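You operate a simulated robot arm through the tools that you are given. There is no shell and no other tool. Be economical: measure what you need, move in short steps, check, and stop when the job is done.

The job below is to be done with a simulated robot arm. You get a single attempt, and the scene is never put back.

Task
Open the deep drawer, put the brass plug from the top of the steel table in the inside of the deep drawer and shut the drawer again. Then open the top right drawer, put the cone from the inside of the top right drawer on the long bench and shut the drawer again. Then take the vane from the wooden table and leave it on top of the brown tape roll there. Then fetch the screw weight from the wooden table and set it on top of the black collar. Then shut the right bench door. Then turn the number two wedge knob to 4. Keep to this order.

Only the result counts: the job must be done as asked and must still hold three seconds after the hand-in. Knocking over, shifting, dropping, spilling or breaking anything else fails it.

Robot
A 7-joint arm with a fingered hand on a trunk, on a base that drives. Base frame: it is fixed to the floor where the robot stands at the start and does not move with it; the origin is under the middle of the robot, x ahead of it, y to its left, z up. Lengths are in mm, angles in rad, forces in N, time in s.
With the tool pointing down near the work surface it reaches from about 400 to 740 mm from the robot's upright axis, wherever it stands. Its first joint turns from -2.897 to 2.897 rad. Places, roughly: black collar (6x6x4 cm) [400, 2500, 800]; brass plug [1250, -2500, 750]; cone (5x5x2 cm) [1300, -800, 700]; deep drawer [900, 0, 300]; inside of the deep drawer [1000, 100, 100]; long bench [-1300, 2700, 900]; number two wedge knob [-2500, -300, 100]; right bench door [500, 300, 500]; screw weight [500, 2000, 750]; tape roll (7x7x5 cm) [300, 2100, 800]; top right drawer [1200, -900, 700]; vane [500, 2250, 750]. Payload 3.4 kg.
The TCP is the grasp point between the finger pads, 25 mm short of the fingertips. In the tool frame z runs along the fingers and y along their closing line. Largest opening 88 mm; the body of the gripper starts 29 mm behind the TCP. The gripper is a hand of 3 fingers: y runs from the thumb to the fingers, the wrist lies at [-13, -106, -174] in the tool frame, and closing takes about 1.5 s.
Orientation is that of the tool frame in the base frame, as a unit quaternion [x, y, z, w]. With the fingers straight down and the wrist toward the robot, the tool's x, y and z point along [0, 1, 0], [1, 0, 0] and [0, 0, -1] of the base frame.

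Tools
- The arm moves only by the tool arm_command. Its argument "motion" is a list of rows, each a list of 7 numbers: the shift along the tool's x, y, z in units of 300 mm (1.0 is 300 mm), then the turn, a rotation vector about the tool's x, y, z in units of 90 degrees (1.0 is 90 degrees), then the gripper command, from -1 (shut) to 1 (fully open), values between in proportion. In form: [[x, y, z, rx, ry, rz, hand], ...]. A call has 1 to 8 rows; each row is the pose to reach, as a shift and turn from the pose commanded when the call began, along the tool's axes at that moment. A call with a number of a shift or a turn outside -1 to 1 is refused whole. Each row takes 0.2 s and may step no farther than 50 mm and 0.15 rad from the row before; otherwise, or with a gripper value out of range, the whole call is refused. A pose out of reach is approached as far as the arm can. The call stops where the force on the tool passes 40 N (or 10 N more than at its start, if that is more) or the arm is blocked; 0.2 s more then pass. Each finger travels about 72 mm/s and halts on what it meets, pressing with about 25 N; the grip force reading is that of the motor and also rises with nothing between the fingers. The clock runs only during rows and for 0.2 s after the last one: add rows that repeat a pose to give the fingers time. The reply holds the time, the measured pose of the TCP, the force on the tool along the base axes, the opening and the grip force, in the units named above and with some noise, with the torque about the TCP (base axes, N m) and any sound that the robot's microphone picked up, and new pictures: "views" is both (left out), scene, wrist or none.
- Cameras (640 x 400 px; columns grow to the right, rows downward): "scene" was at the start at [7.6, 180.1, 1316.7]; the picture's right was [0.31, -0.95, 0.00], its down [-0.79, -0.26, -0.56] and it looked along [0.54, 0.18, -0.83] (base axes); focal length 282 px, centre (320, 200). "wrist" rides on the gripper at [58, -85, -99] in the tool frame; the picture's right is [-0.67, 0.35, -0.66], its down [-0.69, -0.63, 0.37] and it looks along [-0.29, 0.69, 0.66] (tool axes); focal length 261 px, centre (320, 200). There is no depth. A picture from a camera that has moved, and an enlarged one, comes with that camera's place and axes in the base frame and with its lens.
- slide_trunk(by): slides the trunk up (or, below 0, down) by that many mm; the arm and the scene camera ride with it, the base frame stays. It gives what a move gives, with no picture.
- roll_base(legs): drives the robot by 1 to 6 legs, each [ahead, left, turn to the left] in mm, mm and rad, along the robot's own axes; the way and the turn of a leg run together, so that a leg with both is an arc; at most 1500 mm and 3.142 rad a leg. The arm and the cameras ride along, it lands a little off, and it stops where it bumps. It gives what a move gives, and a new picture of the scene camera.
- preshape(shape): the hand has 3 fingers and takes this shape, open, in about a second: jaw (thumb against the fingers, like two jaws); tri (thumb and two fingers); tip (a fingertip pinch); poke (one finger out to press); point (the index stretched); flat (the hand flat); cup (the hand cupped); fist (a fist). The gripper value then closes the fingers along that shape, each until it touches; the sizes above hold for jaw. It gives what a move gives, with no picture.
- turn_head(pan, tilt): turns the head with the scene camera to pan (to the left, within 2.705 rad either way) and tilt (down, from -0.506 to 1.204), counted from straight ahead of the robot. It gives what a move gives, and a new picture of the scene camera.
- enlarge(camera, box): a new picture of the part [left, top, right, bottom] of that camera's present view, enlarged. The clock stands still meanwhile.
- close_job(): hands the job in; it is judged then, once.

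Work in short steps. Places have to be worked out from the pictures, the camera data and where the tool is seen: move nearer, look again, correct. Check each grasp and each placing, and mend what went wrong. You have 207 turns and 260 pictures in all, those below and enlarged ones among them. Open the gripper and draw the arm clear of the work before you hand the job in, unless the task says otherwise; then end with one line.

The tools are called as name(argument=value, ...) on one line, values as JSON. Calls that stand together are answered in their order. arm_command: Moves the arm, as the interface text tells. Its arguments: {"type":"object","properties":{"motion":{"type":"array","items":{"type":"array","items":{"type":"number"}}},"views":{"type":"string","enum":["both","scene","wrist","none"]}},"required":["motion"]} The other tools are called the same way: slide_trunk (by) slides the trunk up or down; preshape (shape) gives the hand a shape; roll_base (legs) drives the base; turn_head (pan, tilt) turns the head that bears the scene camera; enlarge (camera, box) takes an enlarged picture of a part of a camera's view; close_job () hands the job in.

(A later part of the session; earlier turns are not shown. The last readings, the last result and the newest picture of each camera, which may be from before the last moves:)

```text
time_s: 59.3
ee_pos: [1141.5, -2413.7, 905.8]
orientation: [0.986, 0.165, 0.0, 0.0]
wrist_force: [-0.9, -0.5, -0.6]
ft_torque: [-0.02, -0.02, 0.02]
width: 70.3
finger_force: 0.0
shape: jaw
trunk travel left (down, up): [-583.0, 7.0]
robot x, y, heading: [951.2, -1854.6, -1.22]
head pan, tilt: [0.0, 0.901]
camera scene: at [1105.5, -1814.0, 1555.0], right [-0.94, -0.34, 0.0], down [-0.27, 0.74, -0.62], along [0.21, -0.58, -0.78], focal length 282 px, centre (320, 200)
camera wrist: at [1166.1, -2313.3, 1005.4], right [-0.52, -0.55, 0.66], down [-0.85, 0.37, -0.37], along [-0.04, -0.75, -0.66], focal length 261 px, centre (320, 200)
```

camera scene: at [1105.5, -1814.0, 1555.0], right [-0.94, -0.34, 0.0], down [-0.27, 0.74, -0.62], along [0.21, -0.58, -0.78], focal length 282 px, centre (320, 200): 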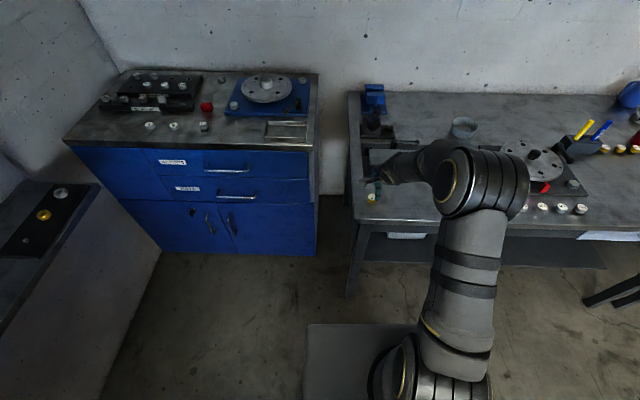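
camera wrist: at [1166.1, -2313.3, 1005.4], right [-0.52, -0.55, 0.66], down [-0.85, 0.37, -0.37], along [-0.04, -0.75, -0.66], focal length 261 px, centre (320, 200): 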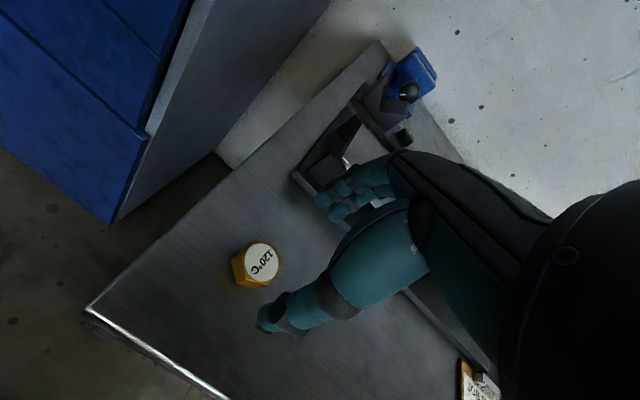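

Refined plug top is about [1143, −2407, 847]. I descend partly and check the alignment.

arm_command(motion=[[0.01, -0.017, 0.08, 0, 0, 0, 0.6], [0.01, -0.017, 0.13, 0, 0, 0, 0.6]], views="wrist")

enlarge(camera="scene", box=[330, 150, 450, 230])

```text
time_s: 59.9
ee_pos: [1143.9, -2406.7, 868.7]
orientation: [0.986, 0.165, 0.001, 0.001]
wrist_force: [-0.7, -0.1, 0.2]
ft_torque: [0.01, -0.03, 0.0]
width: 70.1
finger_force: 0.2
shape: jaw
trunk travel left (down, up): [-583.0, 7.0]
robot x, y, heading: [951.9, -1853.8, -1.218]
head pan, tilt: [0.0, 0.901]
camera wrist: at [1168.1, -2307.4, 966.0], right [-0.52, -0.55, 0.66], down [-0.85, 0.37, -0.37], along [-0.04, -0.75, -0.66], focal length 261 px, centre (320, 200)
```

wrist: 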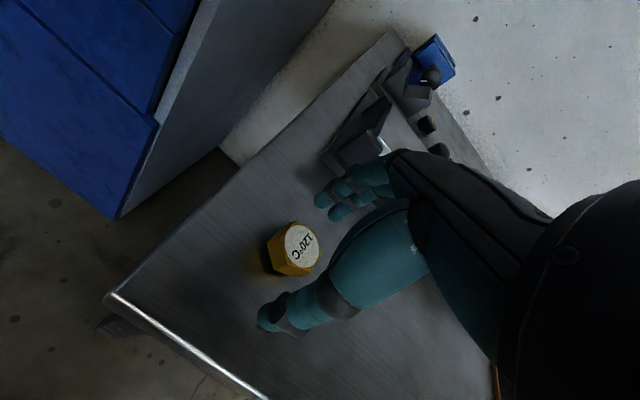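

```text
5.00 times, centred on (390, 190) of scene
camera zoom: at [1105.3, -1814.0, 1555.0], right [-0.94, -0.34, 0.0], down [-0.27, 0.74, -0.62], along [0.21, -0.58, -0.78], focal length 1412 px, centre (-30, 250)
```

zoom: 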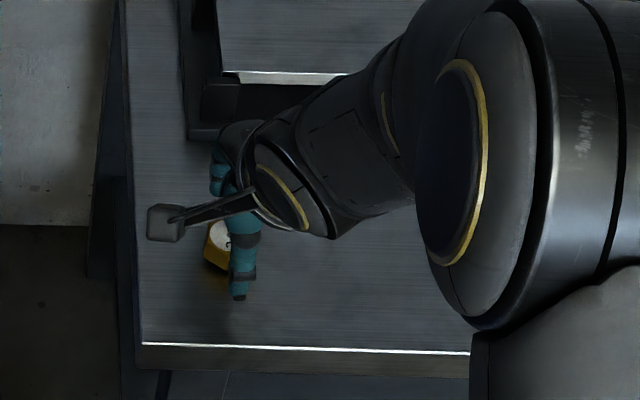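

Aligned within 2 mm. I lower to grasp height and close.

arm_command(motion=[[0.003, 0.003, 0.03, 0, 0, 0, 0.6], [0.003, 0.003, 0.06, 0, 0, 0, 0.6], [0.003, 0.003, 0.06, 0, 0, 0, 0]], views="wrist")

```text
time_s: 60.7
ee_pos: [1144.5, -2408.6, 850.2]
orientation: [0.986, 0.165, 0.0, 0.002]
wrist_force: [1.1, 0.2, 0.9]
ft_torque: [-0.03, 0.02, 0.02]
width: 44.4
finger_force: 0.0
shape: jaw
trunk travel left (down, up): [-583.0, 7.0]
robot x, y, heading: [950.8, -1853.4, -1.222]
head pan, tilt: [0.0, 0.901]
camera wrist: at [1169.1, -2308.2, 947.9], right [-0.52, -0.55, 0.66], down [-0.85, 0.37, -0.37], along [-0.04, -0.75, -0.66], focal length 261 px, centre (320, 200)
```

wrist: 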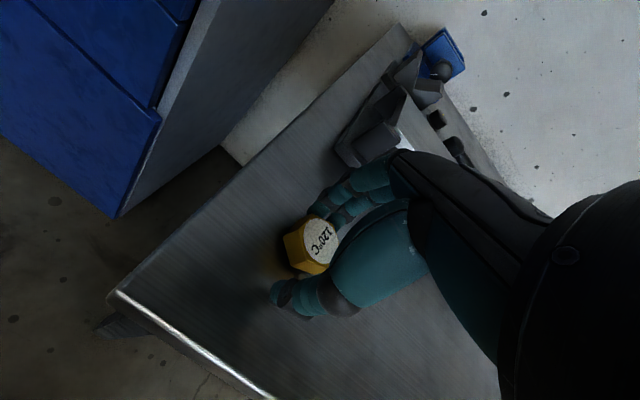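

The plug is between the fingers. I lower 5 mm more and close fully.

arm_command(motion=[[0, 0, 0.017, 0, 0, 0, 0], [0, 0, 0.017, 0, 0, 0, -1], [0, 0, 0.017, 0, 0, 0, -1], [0, 0, 0.017, 0, 0, 0, -1], [0, 0, 0.017, 0, 0, 0, -1]], views="wrist")

```text
time_s: 61.9
ee_pos: [1144.5, -2406.1, 844.5]
orientation: [0.986, 0.166, 0.0, 0.002]
wrist_force: [1.5, 1.3, 10.7]
ft_torque: [0.2, -0.01, 0.03]
width: 27.6
finger_force: 25.0
shape: jaw
trunk travel left (down, up): [-583.0, 7.0]
robot x, y, heading: [952.2, -1854.1, -1.216]
head pan, tilt: [0.0, 0.901]
camera wrist: at [1169.4, -2307.5, 943.5], right [-0.52, -0.55, 0.66], down [-0.85, 0.37, -0.37], along [-0.04, -0.75, -0.66], focal length 261 px, centre (320, 200)
```

wrist: 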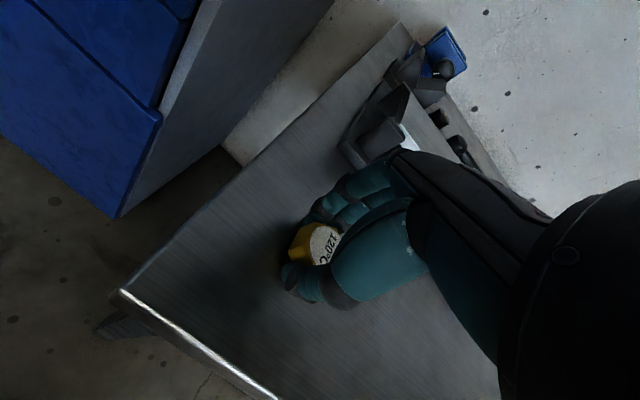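

Gripped at 27.6 mm. I lift it straight up.

arm_command(motion=[[0, 0, -0.1, 0, 0, 0, -1], [0, 0, -0.2, 0, 0, 0, -1], [0, 0, -0.3, 0, 0, 0, -1]], views="wrist")

```text
time_s: 62.7
ee_pos: [1145.8, -2407.0, 934.2]
orientation: [0.986, 0.166, 0.0, 0.001]
wrist_force: [-0.4, -0.1, -0.7]
ft_torque: [-0.02, 0.01, -0.01]
width: 26.8
finger_force: 25.6
shape: jaw
trunk travel left (down, up): [-583.0, 7.0]
robot x, y, heading: [953.5, -1851.1, -1.221]
head pan, tilt: [0.0, 0.901]
camera wrist: at [1169.8, -2307.6, 1032.4], right [-0.52, -0.55, 0.66], down [-0.85, 0.37, -0.37], along [-0.04, -0.75, -0.66], focal length 261 px, centre (320, 200)
```

wrist: 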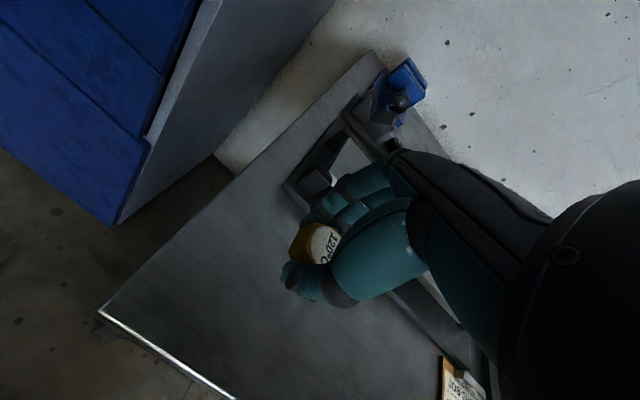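

The plug is held. I back away and drive to a spot facing the open drawer, staying short of it.

roll_base(legs=[[-941, -669, 0], [0, 0, 1.544], [233, 902, 0]])

turn_head(pan=0.0, tilt=1.0)

```text
time_s: 76.9
ee_pos: [480.6, -82.5, 933.5]
orientation: [0.59, 0.807, 0.002, 0.001]
wrist_force: [1.1, -0.2, -1.6]
ft_torque: [0.0, 0.02, -0.01]
width: 26.5
finger_force: 25.5
shape: jaw
trunk travel left (down, up): [-583.0, 7.0]
robot x, y, heading: [-75.8, -265.2, 0.33]
head pan, tilt: [0.0, 0.901]
camera scene: at [-113.5, -109.2, 1555.0], right [0.32, -0.95, 0.0], down [-0.74, -0.25, -0.62], along [0.59, 0.2, -0.78], focal length 282 px, centre (320, 200)
```

scene: 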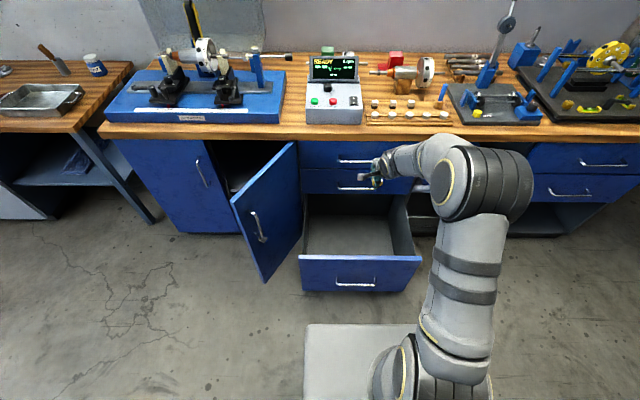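

```text
time_s: 77.5
ee_pos: [481.4, -83.1, 933.6]
orientation: [0.59, 0.807, 0.001, 0.001]
wrist_force: [-0.2, -0.8, -0.5]
ft_torque: [-0.02, 0.0, -0.01]
width: 26.7
finger_force: 24.1
shape: jaw
trunk travel left (down, up): [-583.0, 7.0]
robot x, y, heading: [-79.7, -261.8, 0.325]
head pan, tilt: [0.0, 1.0]
camera scene: at [-119.0, -111.3, 1547.8], right [0.32, -0.95, 0.0], down [-0.8, -0.27, -0.54], along [0.51, 0.17, -0.84], focal length 282 px, centre (320, 200)
```

scene: 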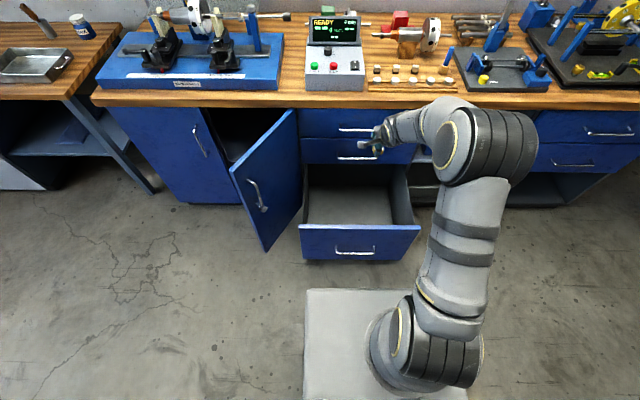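

I roll ahead 130 mm and extend the hand over the drawer, then lower the trunk in stages.

roll_base(legs=[[130, 0, 0]])

arm_command(motion=[[0, 0.12, 0, 0, 0, 0, -1], [0, 0.22, 0, 0, 0, 0, -1]], views="none")

slide_trunk(by=-380)

arm_command(motion=[[0, 0.22, 0, 0, 0, 0, -1]], views="both")

```text
time_s: 78.8
ee_pos: [606.2, -40.9, 934.0]
orientation: [0.589, 0.808, 0.0, 0.0]
wrist_force: [0.4, 0.1, -1.1]
ft_torque: [0.02, 0.0, -0.01]
width: 26.5
finger_force: 24.8
shape: jaw
trunk travel left (down, up): [-583.0, 7.0]
robot x, y, heading: [44.4, -220.9, 0.326]
head pan, tilt: [0.0, 1.0]
camera scene: at [5.7, -68.9, 1547.8], right [0.32, -0.95, 0.0], down [-0.8, -0.27, -0.54], along [0.51, 0.17, -0.84], focal length 282 px, centre (320, 200)
```

scene: 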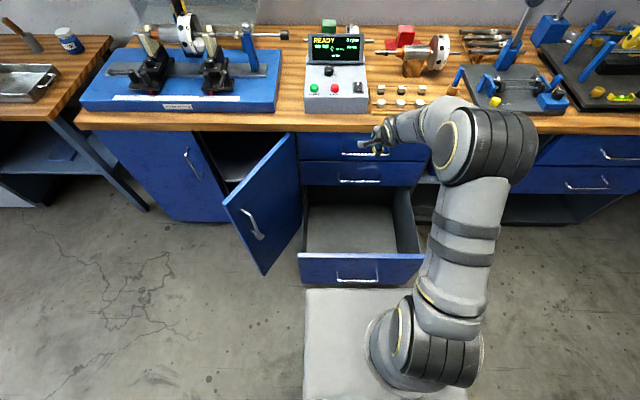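

```text
time_s: 79.4
ee_pos: [668.4, -20.5, 934.3]
orientation: [0.59, 0.808, 0.001, 0.0]
wrist_force: [-0.2, -0.3, -0.6]
ft_torque: [0.0, 0.01, 0.0]
width: 26.5
finger_force: 24.9
shape: jaw
trunk travel left (down, up): [-583.0, 7.0]
robot x, y, heading: [47.0, -220.9, 0.335]
head pan, tilt: [0.0, 1.0]
```

```text
time_s: 83.1
ee_pos: [668.1, -21.3, 553.7]
orientation: [0.59, 0.808, 0.001, 0.001]
wrist_force: [0.8, -0.2, -0.7]
ft_torque: [0.01, 0.03, 0.0]
width: 26.6
finger_force: 25.1
shape: jaw
trunk travel left (down, up): [-203.0, 387.0]
robot x, y, heading: [45.4, -217.1, 0.328]
head pan, tilt: [0.0, 1.0]
```

```text
refused: row 1 steps farther than a row can; nothing moved
```

I look at both cameras at this height before going lower.

arm_command(motion=[[0, 0, 0.1, 0, 0, 0, -1]], views="both")

```text
time_s: 83.5
ee_pos: [669.1, -20.8, 522.5]
orientation: [0.589, 0.808, 0.002, 0.0]
wrist_force: [-0.1, 0.9, -1.4]
ft_torque: [0.02, 0.02, -0.03]
width: 26.5
finger_force: 25.0
shape: jaw
trunk travel left (down, up): [-203.0, 387.0]
robot x, y, heading: [48.9, -218.2, 0.329]
head pan, tilt: [0.0, 1.0]
camera scene: at [4.4, -69.4, 1167.9], right [0.32, -0.95, 0.0], down [-0.8, -0.27, -0.54], along [0.51, 0.17, -0.84], focal length 282 px, centre (320, 200)
camera wrist: at [568.0, 9.1, 621.6], right [0.54, -0.53, 0.66], down [-0.39, -0.84, -0.37], along [0.75, -0.06, -0.66], focal length 261 px, centre (320, 200)
```

scene: 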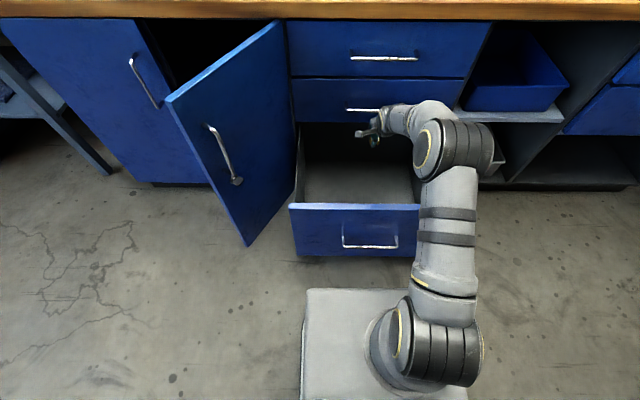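
wrist: 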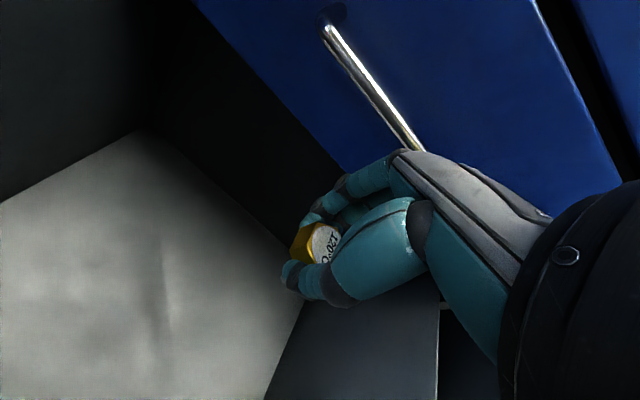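

Clear so far. I lower the hand 150 mm with the arm into the drawer and look again.

arm_command(motion=[[0, 0, 0.15, 0, 0, 0, -1], [0, 0, 0.3, 0, 0, 0, -1], [0, 0, 0.45, 0, 0, 0, -1], [0, -0.05, 0.58, 0, 0, 0, -1]], views="both")

```text
time_s: 84.5
ee_pos: [652.8, -23.9, 348.2]
orientation: [0.589, 0.808, 0.001, 0.001]
wrist_force: [0.7, -0.6, -0.5]
ft_torque: [0.0, -0.02, 0.0]
width: 26.4
finger_force: 25.4
shape: jaw
trunk travel left (down, up): [-203.0, 387.0]
robot x, y, heading: [48.5, -219.3, 0.329]
head pan, tilt: [0.0, 1.0]
camera scene: at [4.5, -69.4, 1167.9], right [0.32, -0.95, 0.0], down [-0.8, -0.27, -0.54], along [0.51, 0.17, -0.84], focal length 282 px, centre (320, 200)
camera wrist: at [552.2, 5.0, 447.4], right [0.54, -0.53, 0.66], down [-0.39, -0.84, -0.37], along [0.75, -0.06, -0.66], focal length 261 px, centre (320, 200)
```

scene: 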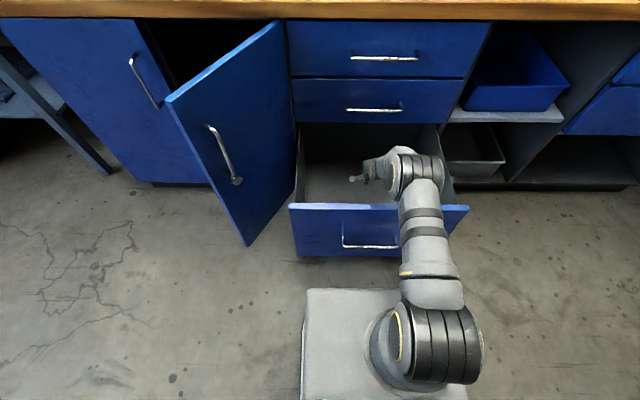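
wrist: 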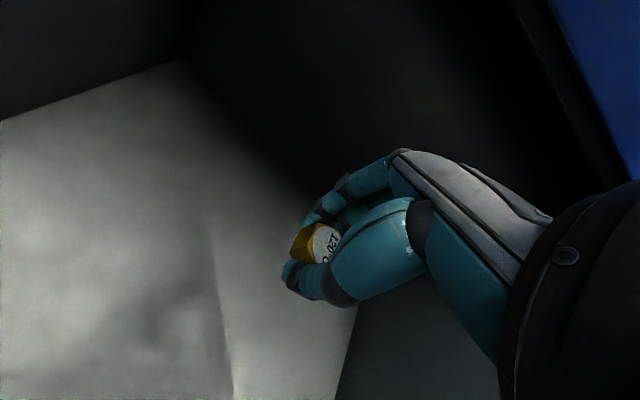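

Upper arm crosses above the drawer front; I enlarge to judge the clearance before going lower.

enlarge(camera="scene", box=[280, 110, 500, 270])

```text
2.50 times, centred on (390, 190) of scene
camera zoom: at [4.5, -69.4, 1167.9], right [0.32, -0.95, 0.0], down [-0.8, -0.27, -0.54], along [0.51, 0.17, -0.84], focal length 706 px, centre (145, 225)
```

zoom: 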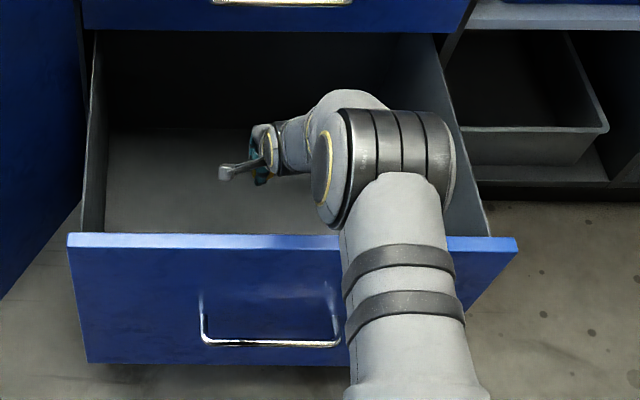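

The elbow is close above the right wall, so I shift 80 mm left, then lower further by the arm.

roll_base(legs=[[0, 80, 0]])

arm_command(motion=[[0, 0, 0.15, 0, 0, 0, -1], [0, 0, 0.3, 0, 0, 0, -1]], views="both")

enlarge(camera="scene", box=[280, 110, 500, 270])

```text
time_s: 85.6
ee_pos: [628.2, 50.9, 348.9]
orientation: [0.589, 0.808, 0.0, 0.001]
wrist_force: [-0.2, -0.4, 0.2]
ft_torque: [0.01, 0.01, 0.01]
width: 26.3
finger_force: 25.0
shape: jaw
trunk travel left (down, up): [-203.0, 387.0]
robot x, y, heading: [20.2, -146.0, 0.331]
head pan, tilt: [0.0, 1.0]
camera scene: at [-21.2, 6.5, 1167.8], right [0.32, -0.95, 0.0], down [-0.8, -0.27, -0.54], along [0.51, 0.17, -0.84], focal length 282 px, centre (320, 200)
```

scene: 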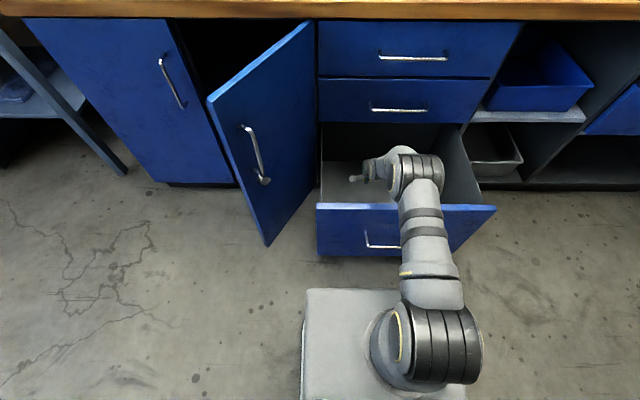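

```text
time_s: 86.2
ee_pos: [629.0, 51.7, 260.6]
orientation: [0.59, 0.807, 0.002, 0.001]
wrist_force: [1.2, 0.3, -0.3]
ft_torque: [0.01, 0.01, -0.01]
width: 26.4
finger_force: 24.8
shape: jaw
trunk travel left (down, up): [-203.0, 387.0]
robot x, y, heading: [18.0, -145.4, 0.33]
head pan, tilt: [0.0, 1.0]
camera scene: at [-21.5, 6.5, 1167.9], right [0.32, -0.95, 0.0], down [-0.8, -0.27, -0.54], along [0.51, 0.17, -0.84], focal length 282 px, centre (320, 200)
camera wrist: at [527.7, 81.2, 357.8], right [0.53, -0.53, 0.66], down [-0.39, -0.84, -0.37], along [0.75, -0.06, -0.66], focal length 261 px, centre (320, 200)
```

scene: 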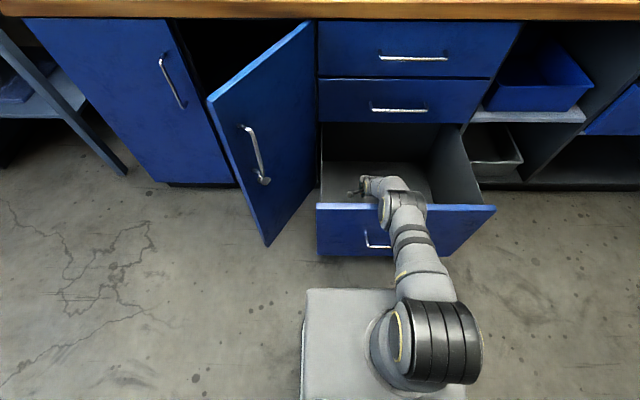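
wrist: 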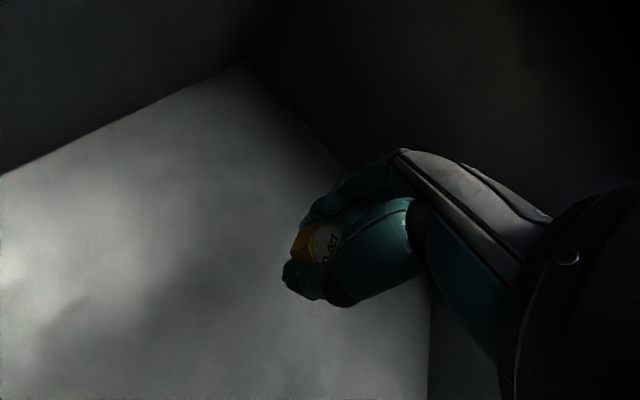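

```text
2.50 times, centred on (390, 190) of scene
camera zoom: at [-21.5, 6.5, 1167.9], right [0.32, -0.95, 0.0], down [-0.8, -0.27, -0.54], along [0.51, 0.17, -0.84], focal length 706 px, centre (145, 225)
```

zoom: 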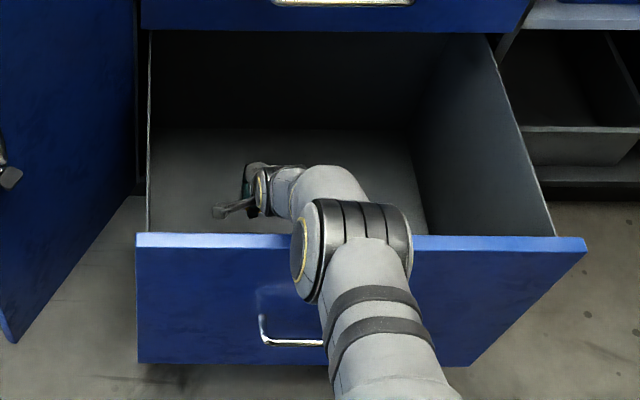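

Elbow is now over the front edge but still above it. I lower 50 mm more and check.

arm_command(motion=[[0, 0.02, 0.08, 0, 0, 0, -1], [0, 0.04, 0.17, 0, 0, 0, -1]], views="wrist")

enlarge(camera="scene", box=[280, 110, 500, 270])

```text
time_s: 87.0
ee_pos: [650.8, 57.7, 255.0]
orientation: [0.591, 0.806, 0.02, 0.016]
wrist_force: [-1.0, -0.5, -0.7]
ft_torque: [0.04, 0.04, -0.01]
width: 26.1
finger_force: 25.6
shape: jaw
out of reach, approached as far as the arm can: row 2
trunk travel left (down, up): [-203.0, 387.0]
robot x, y, heading: [20.5, -143.9, 0.325]
head pan, tilt: [0.0, 1.0]
stopped in row 2: the arm was blocked; the commanded pose is now the measured one
camera wrist: at [545.3, 85.5, 347.9], right [0.5, -0.54, 0.67], down [-0.38, -0.84, -0.4], along [0.78, -0.05, -0.62], focal length 261 px, centre (320, 200)
```

wrist: 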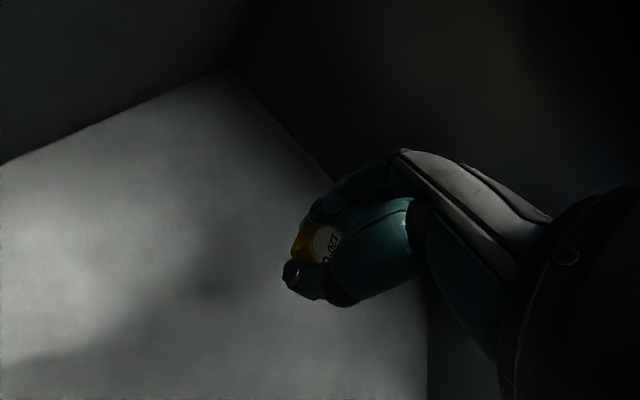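

```text
2.50 times, centred on (390, 190) of scene
camera zoom: at [-21.4, 6.2, 1166.3], right [0.32, -0.95, 0.0], down [-0.8, -0.27, -0.54], along [0.51, 0.17, -0.84], focal length 706 px, centre (145, 225)
```

zoom: 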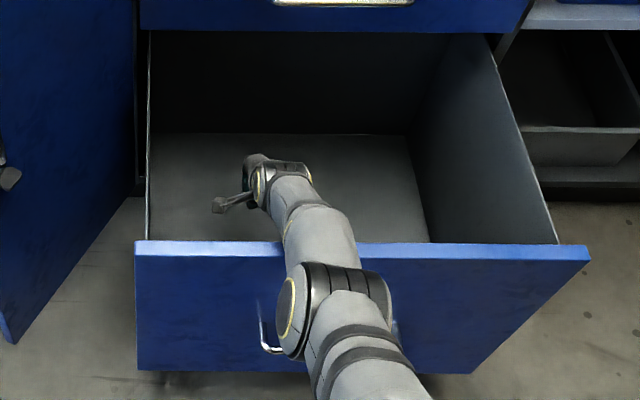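

The forearm met the drawer front. I raise the hand, roll closer so that the arm drops in more steeply, and tilt the hand back a little.

arm_command(motion=[[0, -0.05, -0.15, 0, 0, 0, -1], [0, -0.1, -0.3, 0, 0, 0, -1], [0, -0.1, -0.45, 0, 0, 0, -1], [0, -0.1, -0.6, 0, 0, 0, -1], [0, -0.1, -0.75, 0, 0, 0, -1]], views="none")

roll_base(legs=[[75, -20, 0]])

enlarge(camera="scene", box=[280, 110, 520, 400])

```text
time_s: 88.2
ee_pos: [609.4, 43.0, 471.8]
orientation: [0.59, 0.807, 0.014, 0.012]
wrist_force: [-0.4, 0.0, -0.9]
ft_torque: [0.0, -0.02, -0.01]
width: 25.5
finger_force: 25.1
shape: jaw
trunk travel left (down, up): [-203.0, 387.0]
robot x, y, heading: [24.7, -147.0, 0.331]
head pan, tilt: [0.0, 1.0]
```

```text
time_s: 89.2
ee_pos: [688.8, 50.9, 471.7]
orientation: [0.59, 0.807, 0.015, 0.011]
wrist_force: [-0.1, 0.3, -0.7]
ft_torque: [-0.03, -0.01, -0.02]
width: 25.7
finger_force: 24.9
shape: jaw
trunk travel left (down, up): [-203.0, 387.0]
robot x, y, heading: [99.3, -144.3, 0.33]
head pan, tilt: [0.0, 1.0]
camera scene: at [58.7, 12.4, 1167.8], right [0.32, -0.95, 0.0], down [-0.8, -0.27, -0.54], along [0.51, 0.17, -0.84], focal length 282 px, centre (320, 200)
```

scene: 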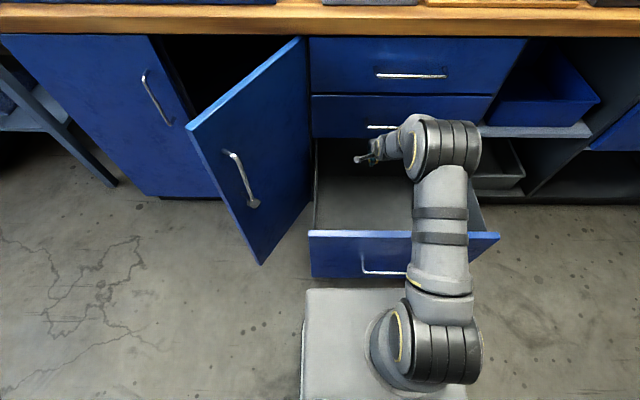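

```text
1.38 times, centred on (400, 255) of scene
camera zoom: at [58.7, 12.4, 1167.8], right [0.32, -0.95, 0.0], down [-0.8, -0.27, -0.54], along [0.51, 0.17, -0.84], focal length 389 px, centre (210, 124)
```

zoom: 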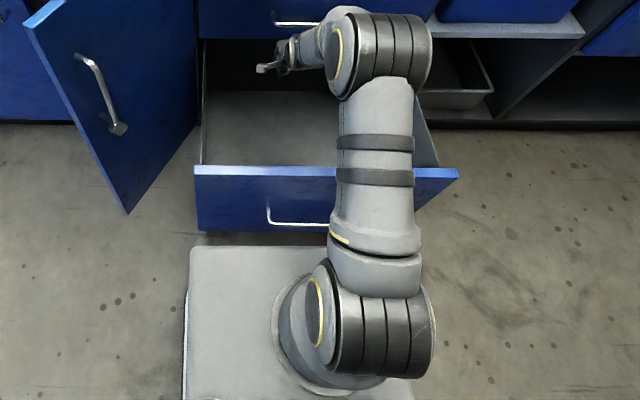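

The arm is steeper now. I draw back 40 mm, tilt slightly, and lower the trunk 120 mm.

arm_command(motion=[[0, -0.07, 0, 0.07, 0, 0, -1], [0, -0.14, 0, 0.14, 0, 0, -1]], views="none")

slide_trunk(by=-120)

arm_command(motion=[[0, 0.02, 0.08, 0, 0, 0, -1], [0, 0.045, 0.18, 0, 0, 0, -1]], views="both")

```text
time_s: 89.8
ee_pos: [648.3, 37.7, 469.3]
orientation: [0.589, 0.803, -0.075, -0.054]
wrist_force: [0.3, 0.5, -1.0]
ft_torque: [0.03, 0.03, 0.01]
width: 25.4
finger_force: 25.1
shape: jaw
trunk travel left (down, up): [-203.0, 387.0]
robot x, y, heading: [103.1, -142.4, 0.328]
head pan, tilt: [0.0, 1.0]
```

```text
time_s: 91.3
ee_pos: [647.8, 36.5, 349.4]
orientation: [0.588, 0.804, -0.075, -0.053]
wrist_force: [-0.9, 1.0, -0.8]
ft_torque: [0.01, 0.0, -0.03]
width: 25.8
finger_force: 25.2
shape: jaw
trunk travel left (down, up): [-83.0, 507.0]
robot x, y, heading: [104.3, -138.9, 0.329]
head pan, tilt: [0.0, 1.0]
```

```text
time_s: 91.9
ee_pos: [652.0, 38.1, 294.5]
orientation: [0.589, 0.803, -0.074, -0.053]
wrist_force: [-0.4, 1.0, 0.5]
ft_torque: [0.02, 0.02, -0.03]
width: 25.4
finger_force: 25.2
shape: jaw
trunk travel left (down, up): [-83.0, 507.0]
robot x, y, heading: [100.9, -142.0, 0.326]
head pan, tilt: [0.0, 1.0]
camera scene: at [58.7, 12.3, 1047.9], right [0.32, -0.95, 0.0], down [-0.8, -0.27, -0.54], along [0.51, 0.17, -0.84], focal length 282 px, centre (320, 200)
camera wrist: at [570.7, 74.3, 406.5], right [0.64, -0.5, 0.58], down [-0.45, -0.86, -0.25], along [0.62, -0.1, -0.77], focal length 261 px, centre (320, 200)
```

scene: 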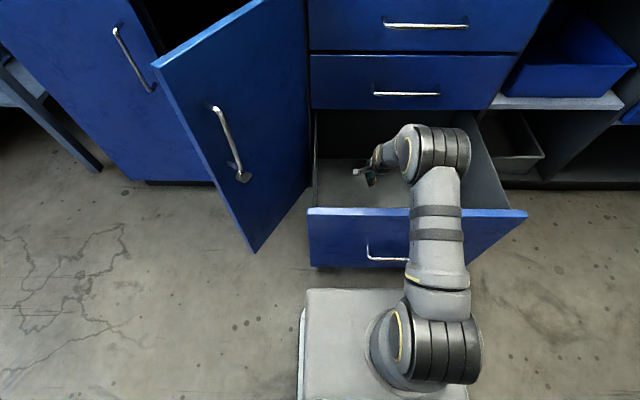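
wrist: 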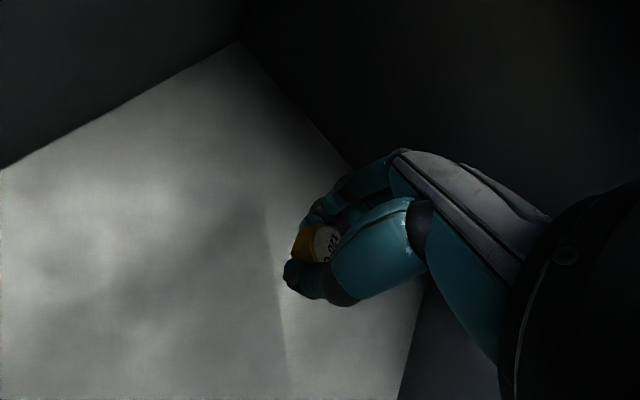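

Good clearance. I lower another 85 mm.

arm_command(motion=[[0, 0.027, 0.14, 0, 0, 0, -1], [0, 0.053, 0.28, 0, 0, 0, -1]], views="both")

```text
time_s: 92.5
ee_pos: [652.1, 38.4, 209.9]
orientation: [0.588, 0.804, -0.075, -0.052]
wrist_force: [-0.6, 0.4, -0.9]
ft_torque: [0.01, 0.01, -0.02]
width: 25.4
finger_force: 24.7
shape: jaw
trunk travel left (down, up): [-83.0, 507.0]
robot x, y, heading: [103.7, -143.0, 0.333]
head pan, tilt: [0.0, 1.0]
camera scene: at [58.7, 12.3, 1047.9], right [0.32, -0.95, 0.0], down [-0.8, -0.27, -0.54], along [0.51, 0.17, -0.84], focal length 282 px, centre (320, 200)
camera wrist: at [570.3, 73.5, 320.8], right [0.64, -0.5, 0.58], down [-0.45, -0.86, -0.24], along [0.62, -0.1, -0.77], focal length 261 px, centre (320, 200)
```

scene: 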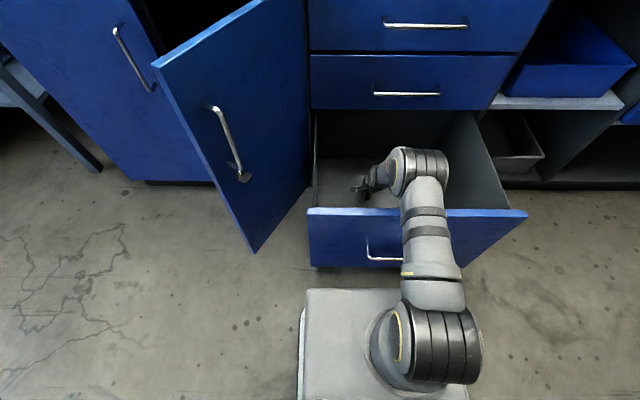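
wrist: 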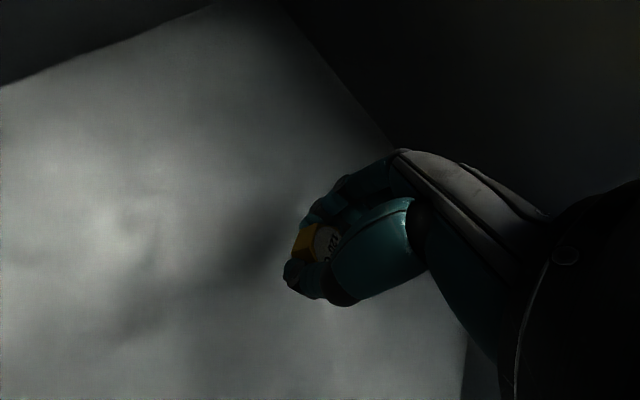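

Floor triangulates to z≈106–120. I lower 55 mm more, then creep to contact.

arm_command(motion=[[0, 0.017, 0.09, 0, 0, 0, -1], [0, 0.034, 0.18, 0, 0, 0, -1]], views="scene")

enlarge(camera="scene", box=[290, 110, 510, 270])

```text
time_s: 93.1
ee_pos: [652.9, 37.5, 154.3]
orientation: [0.588, 0.804, -0.074, -0.052]
wrist_force: [-0.1, 0.6, -1.0]
ft_torque: [0.0, -0.02, -0.02]
width: 25.4
finger_force: 24.8
shape: jaw
trunk travel left (down, up): [-83.0, 507.0]
robot x, y, heading: [99.5, -134.2, 0.334]
head pan, tilt: [0.0, 1.0]
camera scene: at [58.8, 12.4, 1047.9], right [0.32, -0.95, 0.0], down [-0.8, -0.27, -0.54], along [0.51, 0.17, -0.84], focal length 282 px, centre (320, 200)
```

scene: 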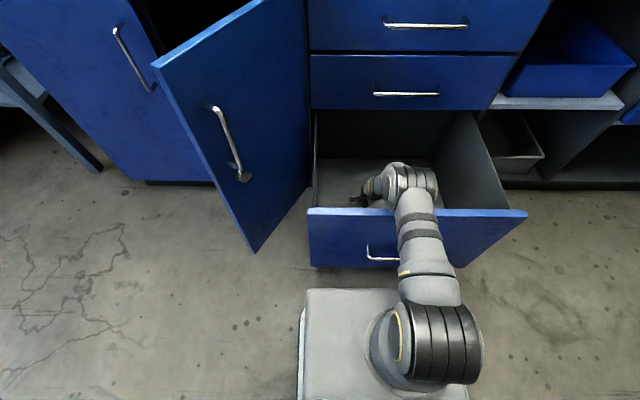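

```text
2.50 times, centred on (400, 190) of scene
camera zoom: at [58.8, 12.4, 1047.9], right [0.32, -0.95, 0.0], down [-0.8, -0.27, -0.54], along [0.51, 0.17, -0.84], focal length 706 px, centre (120, 225)
```

zoom: 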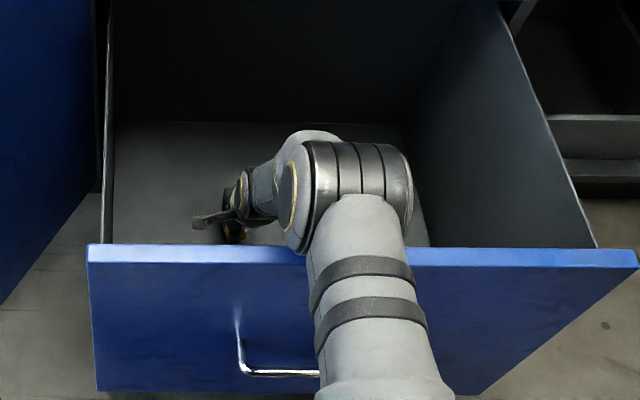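

Still free. I creep down to touch the floor.

arm_command(motion=[[0, 0.005, 0.028, 0, 0, 0, -1], [0, 0.011, 0.056, 0, 0, 0, -1], [0, 0.016, 0.084, 0, 0, 0, -1]], views="wrist")

```text
time_s: 93.9
ee_pos: [661.7, 41.2, 140.4]
orientation: [0.589, 0.804, -0.062, -0.046]
wrist_force: [1.2, 0.9, 22.7]
ft_torque: [0.09, -0.21, -0.03]
width: 27.2
finger_force: 25.0
shape: jaw
trunk travel left (down, up): [-83.0, 507.0]
robot x, y, heading: [101.3, -142.5, 0.331]
head pan, tilt: [0.0, 1.0]
stopped in row 3: the force on the tool passed its limit at 44 N (the readings are from after the stop); the commanded pose is now the measured one
camera wrist: at [576.7, 75.8, 251.0], right [0.63, -0.5, 0.59], down [-0.44, -0.86, -0.26], along [0.64, -0.1, -0.76], focal length 261 px, centre (320, 200)
```

wrist: 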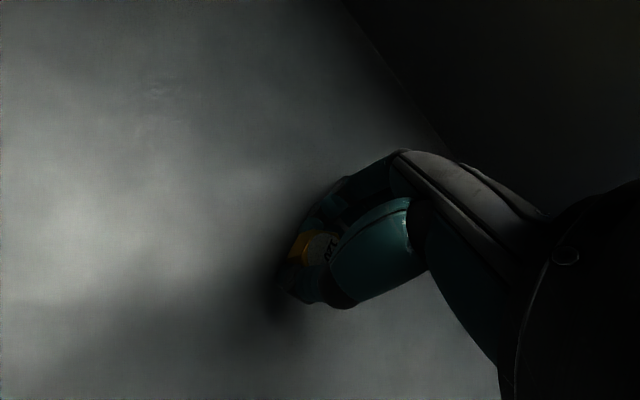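

Touching the floor at z≈140. I release and rise.

arm_command(motion=[[0, 0, 0, 0, 0, 0, -0.4], [0, 0, 0, 0, 0, 0, 0], [0, 0, 0, 0, 0, 0, 0.2], [0, 0, 0, 0, 0, 0, 0.2], [0, -0.01, -0.05, 0, 0, 0, 0.2], [0, -0.03, -0.15, 0, 0, 0, 0.2], [0, -0.05, -0.3, 0, 0, 0, 0.2]], views="wrist")

```text
time_s: 94.9
ee_pos: [664.9, 41.6, 144.7]
orientation: [0.589, 0.805, -0.06, -0.043]
wrist_force: [0.6, 0.6, 33.8]
ft_torque: [0.25, -0.58, 0.06]
width: 46.9
finger_force: 0.0
shape: jaw
trunk travel left (down, up): [-83.0, 507.0]
robot x, y, heading: [98.3, -138.7, 0.331]
head pan, tilt: [0.0, 1.0]
stopped in row 4: the force on the tool passed its limit at 43 N (the readings are from after the stop); the commanded pose is now the measured one
camera wrist: at [578.6, 76.7, 253.5], right [0.62, -0.51, 0.6], down [-0.44, -0.86, -0.27], along [0.65, -0.09, -0.75], focal length 261 px, centre (320, 200)
```

wrist: 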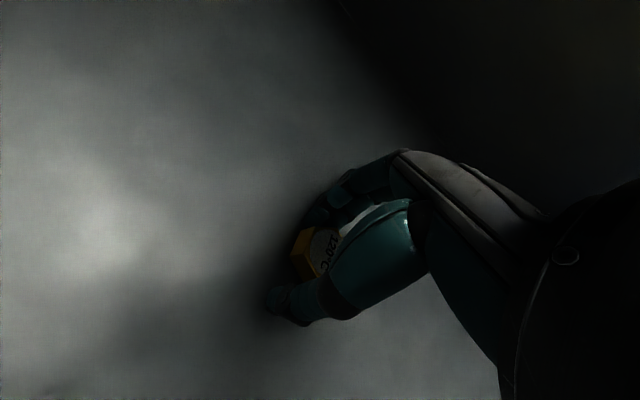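

Opening pressed the fingertips to the floor; now I rise straight out.

arm_command(motion=[[0, -0.003, -0.02, 0, 0, 0, 0.3], [0, -0.007, -0.05, 0, 0, 0, 0.3], [0, -0.03, -0.19, 0, 0, 0, 0.3], [0, -0.05, -0.33, 0, 0, 0, 0.3], [0, -0.07, -0.47, 0, 0, 0, 0.3]], views="wrist")

```text
time_s: 96.1
ee_pos: [661.3, 40.7, 281.5]
orientation: [0.59, 0.803, -0.067, -0.048]
wrist_force: [0.7, 0.5, -0.3]
ft_torque: [0.0, 0.01, 0.0]
width: 57.0
finger_force: 0.1
shape: jaw
trunk travel left (down, up): [-83.0, 507.0]
robot x, y, heading: [99.4, -136.9, 0.326]
head pan, tilt: [0.0, 1.0]
camera wrist: at [577.3, 76.7, 391.6], right [0.63, -0.5, 0.59], down [-0.44, -0.86, -0.26], along [0.64, -0.1, -0.76], focal length 261 px, centre (320, 200)
```

wrist: 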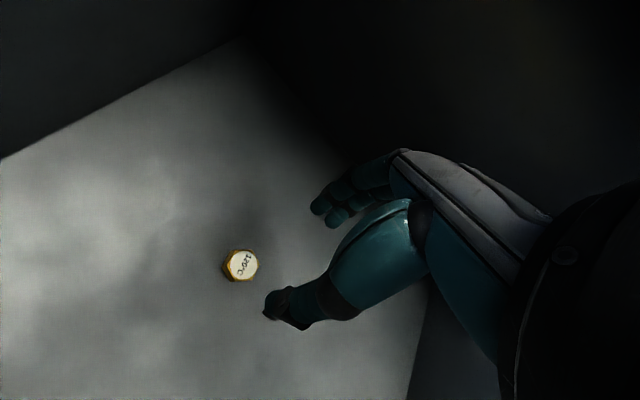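

The plug stands upright inside. I draw the hand up and out of the drawer.

arm_command(motion=[[0, -0.06, -0.13, 0, 0, 0, 0.3], [0, -0.12, -0.26, 0, 0, 0, 0], [0, -0.18, -0.39, 0, 0, 0, -0.5], [0, -0.22, -0.52, 0, 0, 0, -1], [0, -0.26, -0.65, 0, 0, 0, -1]], views="none")

slide_trunk(by=300)

roll_base(legs=[[-500, -50, 0]])

```text
time_s: 97.3
ee_pos: [618.8, 28.1, 486.4]
orientation: [0.589, 0.804, -0.066, -0.047]
wrist_force: [0.8, 0.5, 0.7]
ft_torque: [-0.01, 0.03, 0.03]
width: 0.0
finger_force: 25.7
shape: jaw
trunk travel left (down, up): [-83.0, 507.0]
robot x, y, heading: [101.1, -137.2, 0.324]
head pan, tilt: [0.0, 1.0]
```

```text
time_s: 100.3
ee_pos: [619.2, 29.4, 787.0]
orientation: [0.589, 0.804, -0.067, -0.047]
wrist_force: [-0.1, 0.6, 1.3]
ft_torque: [0.0, -0.01, 0.03]
width: 0.0
finger_force: 25.1
shape: jaw
trunk travel left (down, up): [-383.0, 207.0]
robot x, y, heading: [98.3, -136.1, 0.325]
head pan, tilt: [0.0, 1.0]
```

```text
time_s: 103.2
ee_pos: [165.0, -180.3, 785.7]
orientation: [0.591, 0.803, -0.066, -0.047]
wrist_force: [0.4, -0.1, -0.9]
ft_torque: [-0.01, 0.0, -0.01]
width: 0.0
finger_force: 25.2
shape: jaw
trunk travel left (down, up): [-383.0, 207.0]
robot x, y, heading: [-354.4, -347.4, 0.323]
head pan, tilt: [0.0, 1.0]
camera scene: at [-394.8, -194.2, 1347.8], right [0.32, -0.95, 0.0], down [-0.8, -0.27, -0.54], along [0.51, 0.17, -0.84], focal length 282 px, centre (320, 200)
```

scene: 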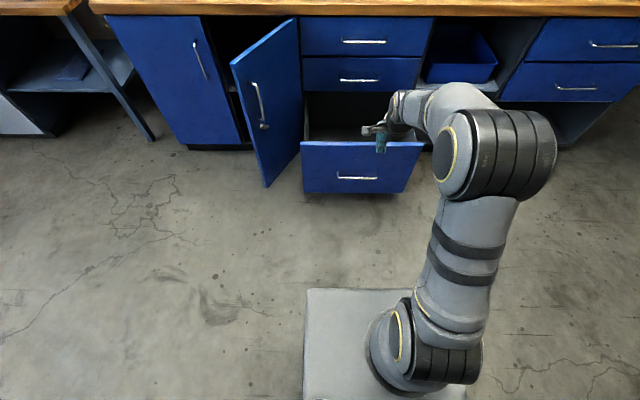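

I lower the trunk and pitch the closed hand forward to push the drawer shut.

slide_trunk(by=-370)

arm_command(motion=[[0, 0, 0, -0.095, 0, 0, -1], [0, 0, 0, -0.19, 0, 0, -1], [0, 0.02, 0, -0.285, 0, 0, -1], [0, 0.04, 0, -0.38, 0, 0, -1], [0, 0.06, 0, -0.475, 0, 0, -1], [0, 0.08, 0, -0.57, 0, 0, -1], [0, 0.1, 0, -0.665, 0, 0, -1], [0, 0.12, 0, -0.76, 0, 0, -1]], views="scene")

```text
time_s: 106.8
ee_pos: [164.7, -180.3, 416.1]
orientation: [0.591, 0.803, -0.066, -0.048]
wrist_force: [0.4, -0.7, 0.5]
ft_torque: [0.01, 0.0, -0.03]
width: 0.0
finger_force: 25.3
shape: jaw
trunk travel left (down, up): [-13.0, 577.0]
robot x, y, heading: [-352.9, -345.5, 0.325]
head pan, tilt: [0.0, 1.0]
```

```text
time_s: 108.6
ee_pos: [198.3, -170.1, 408.7]
orientation: [0.516, 0.7, 0.397, 0.293]
wrist_force: [0.4, 0.1, -0.5]
ft_torque: [-0.03, 0.02, -0.05]
width: 0.0
finger_force: 24.6
shape: jaw
trunk travel left (down, up): [-13.0, 577.0]
robot x, y, heading: [-353.0, -344.6, 0.326]
head pan, tilt: [0.0, 1.0]
camera scene: at [-394.9, -194.2, 977.9], right [0.32, -0.95, 0.0], down [-0.8, -0.27, -0.54], along [0.51, 0.17, -0.84], focal length 282 px, centre (320, 200)
```

scene: 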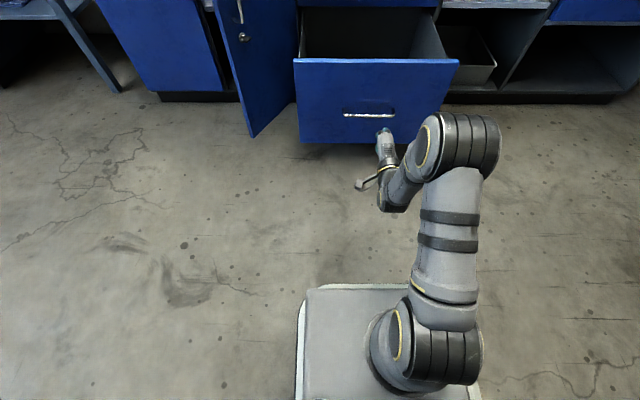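

Fingertips point at the drawer front above the handle. I roll forward to push it closed.

roll_base(legs=[[520, -10, 0]])

```text
time_s: 111.7
ee_pos: [698.0, -10.8, 411.3]
orientation: [0.515, 0.701, 0.396, 0.293]
wrist_force: [1.3, 0.9, -0.7]
ft_torque: [-0.04, 0.03, 0.01]
width: 0.0
finger_force: 24.9
shape: jaw
trunk travel left (down, up): [-13.0, 577.0]
robot x, y, heading: [144.8, -189.0, 0.331]
head pan, tilt: [0.0, 1.0]
camera scene: at [104.1, -36.4, 977.8], right [0.32, -0.95, 0.0], down [-0.8, -0.27, -0.54], along [0.51, 0.17, -0.84], focal length 282 px, centre (320, 200)
```

scene: 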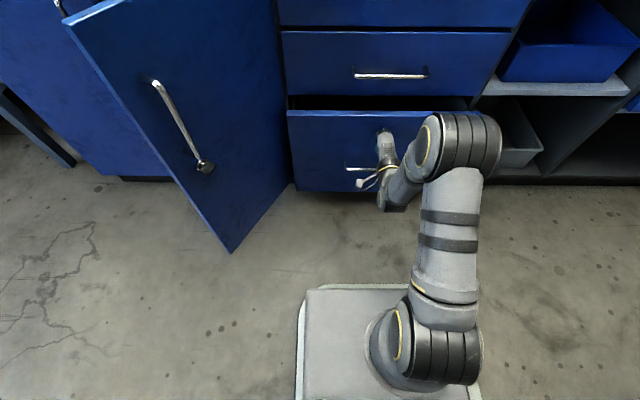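

Nearly shut; I keep pushing until the force stop.

roll_base(legs=[[90, 0, 0]])

```text
time_s: 112.8
ee_pos: [764.5, 10.7, 406.5]
orientation: [0.516, 0.702, 0.395, 0.29]
wrist_force: [-13.5, -4.5, 4.7]
ft_torque: [-0.03, 0.02, 0.01]
width: 0.0
finger_force: 25.7
shape: jaw
trunk travel left (down, up): [-13.0, 577.0]
robot x, y, heading: [219.6, -167.6, 0.323]
head pan, tilt: [0.0, 1.0]
stopped in leg 1: the force on the tool passed its limit at 131 N (the readings are from after the stop); the commanded pose is now the measured one
camera scene: at [173.2, -13.0, 977.8], right [0.32, -0.95, 0.0], down [-0.8, -0.27, -0.54], along [0.51, 0.17, -0.84], focal length 282 px, centre (320, 200)
```

scene: 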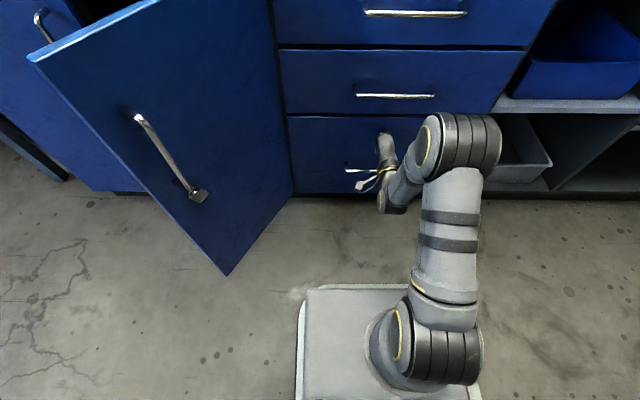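

The drawer is shut. I back off, check it, and move to face the top right drawer, raising the trunk meanwhile.

roll_base(legs=[[-350, 0, 0], [0, -1000, 0]])

slide_trunk(by=315)

turn_head(pan=0.0, tilt=0.7)

```text
time_s: 119.8
ee_pos: [759.1, -1052.1, 407.1]
orientation: [0.513, 0.704, 0.397, 0.289]
wrist_force: [0.6, 0.6, 0.7]
ft_torque: [-0.02, -0.01, 0.01]
width: 0.0
finger_force: 25.2
shape: jaw
trunk travel left (down, up): [-13.0, 577.0]
robot x, y, heading: [210.3, -1232.5, 0.331]
head pan, tilt: [0.0, 1.0]
camera scene: at [168.8, -1079.2, 977.8], right [0.33, -0.95, 0.0], down [-0.8, -0.27, -0.54], along [0.51, 0.18, -0.84], focal length 282 px, centre (320, 200)
```

scene: 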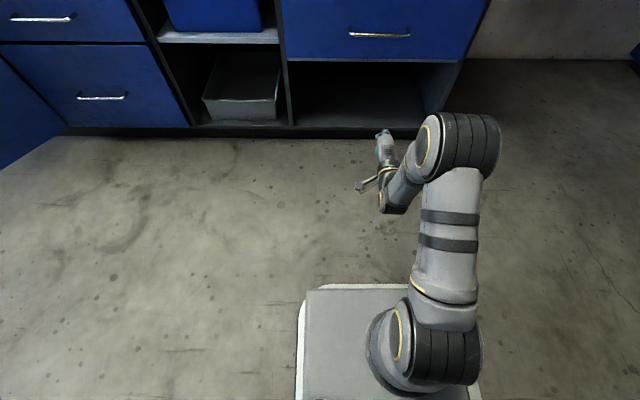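

```text
time_s: 123.0
ee_pos: [758.0, -1051.9, 721.9]
orientation: [0.513, 0.704, 0.397, 0.289]
wrist_force: [0.1, 0.0, -0.9]
ft_torque: [-0.02, 0.04, 0.0]
width: 0.2
finger_force: 25.0
shape: jaw
trunk travel left (down, up): [-328.0, 262.0]
robot x, y, heading: [211.9, -1234.9, 0.332]
head pan, tilt: [0.0, 1.0]
```

```text
time_s: 123.8
ee_pos: [758.9, -1051.8, 721.7]
orientation: [0.514, 0.703, 0.397, 0.29]
wrist_force: [-1.0, -0.5, 0.0]
ft_torque: [0.03, 0.01, 0.04]
width: 0.0
finger_force: 25.4
shape: jaw
trunk travel left (down, up): [-328.0, 262.0]
robot x, y, heading: [209.4, -1231.9, 0.328]
head pan, tilt: [0.0, 0.7]
camera scene: at [183.2, -1074.2, 1316.1], right [0.33, -0.95, 0.0], down [-0.61, -0.21, -0.76], along [0.72, 0.25, -0.64], focal length 282 px, centre (320, 200)
```

scene: 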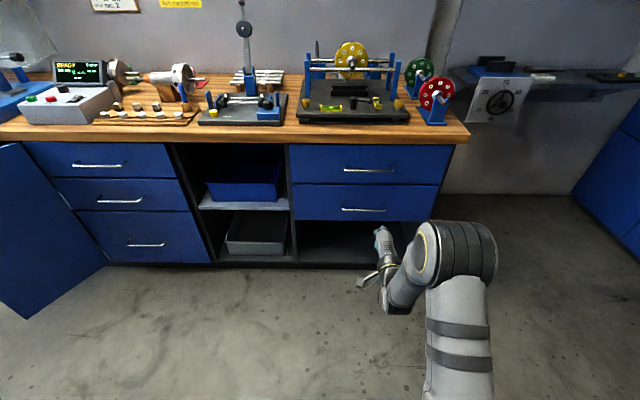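

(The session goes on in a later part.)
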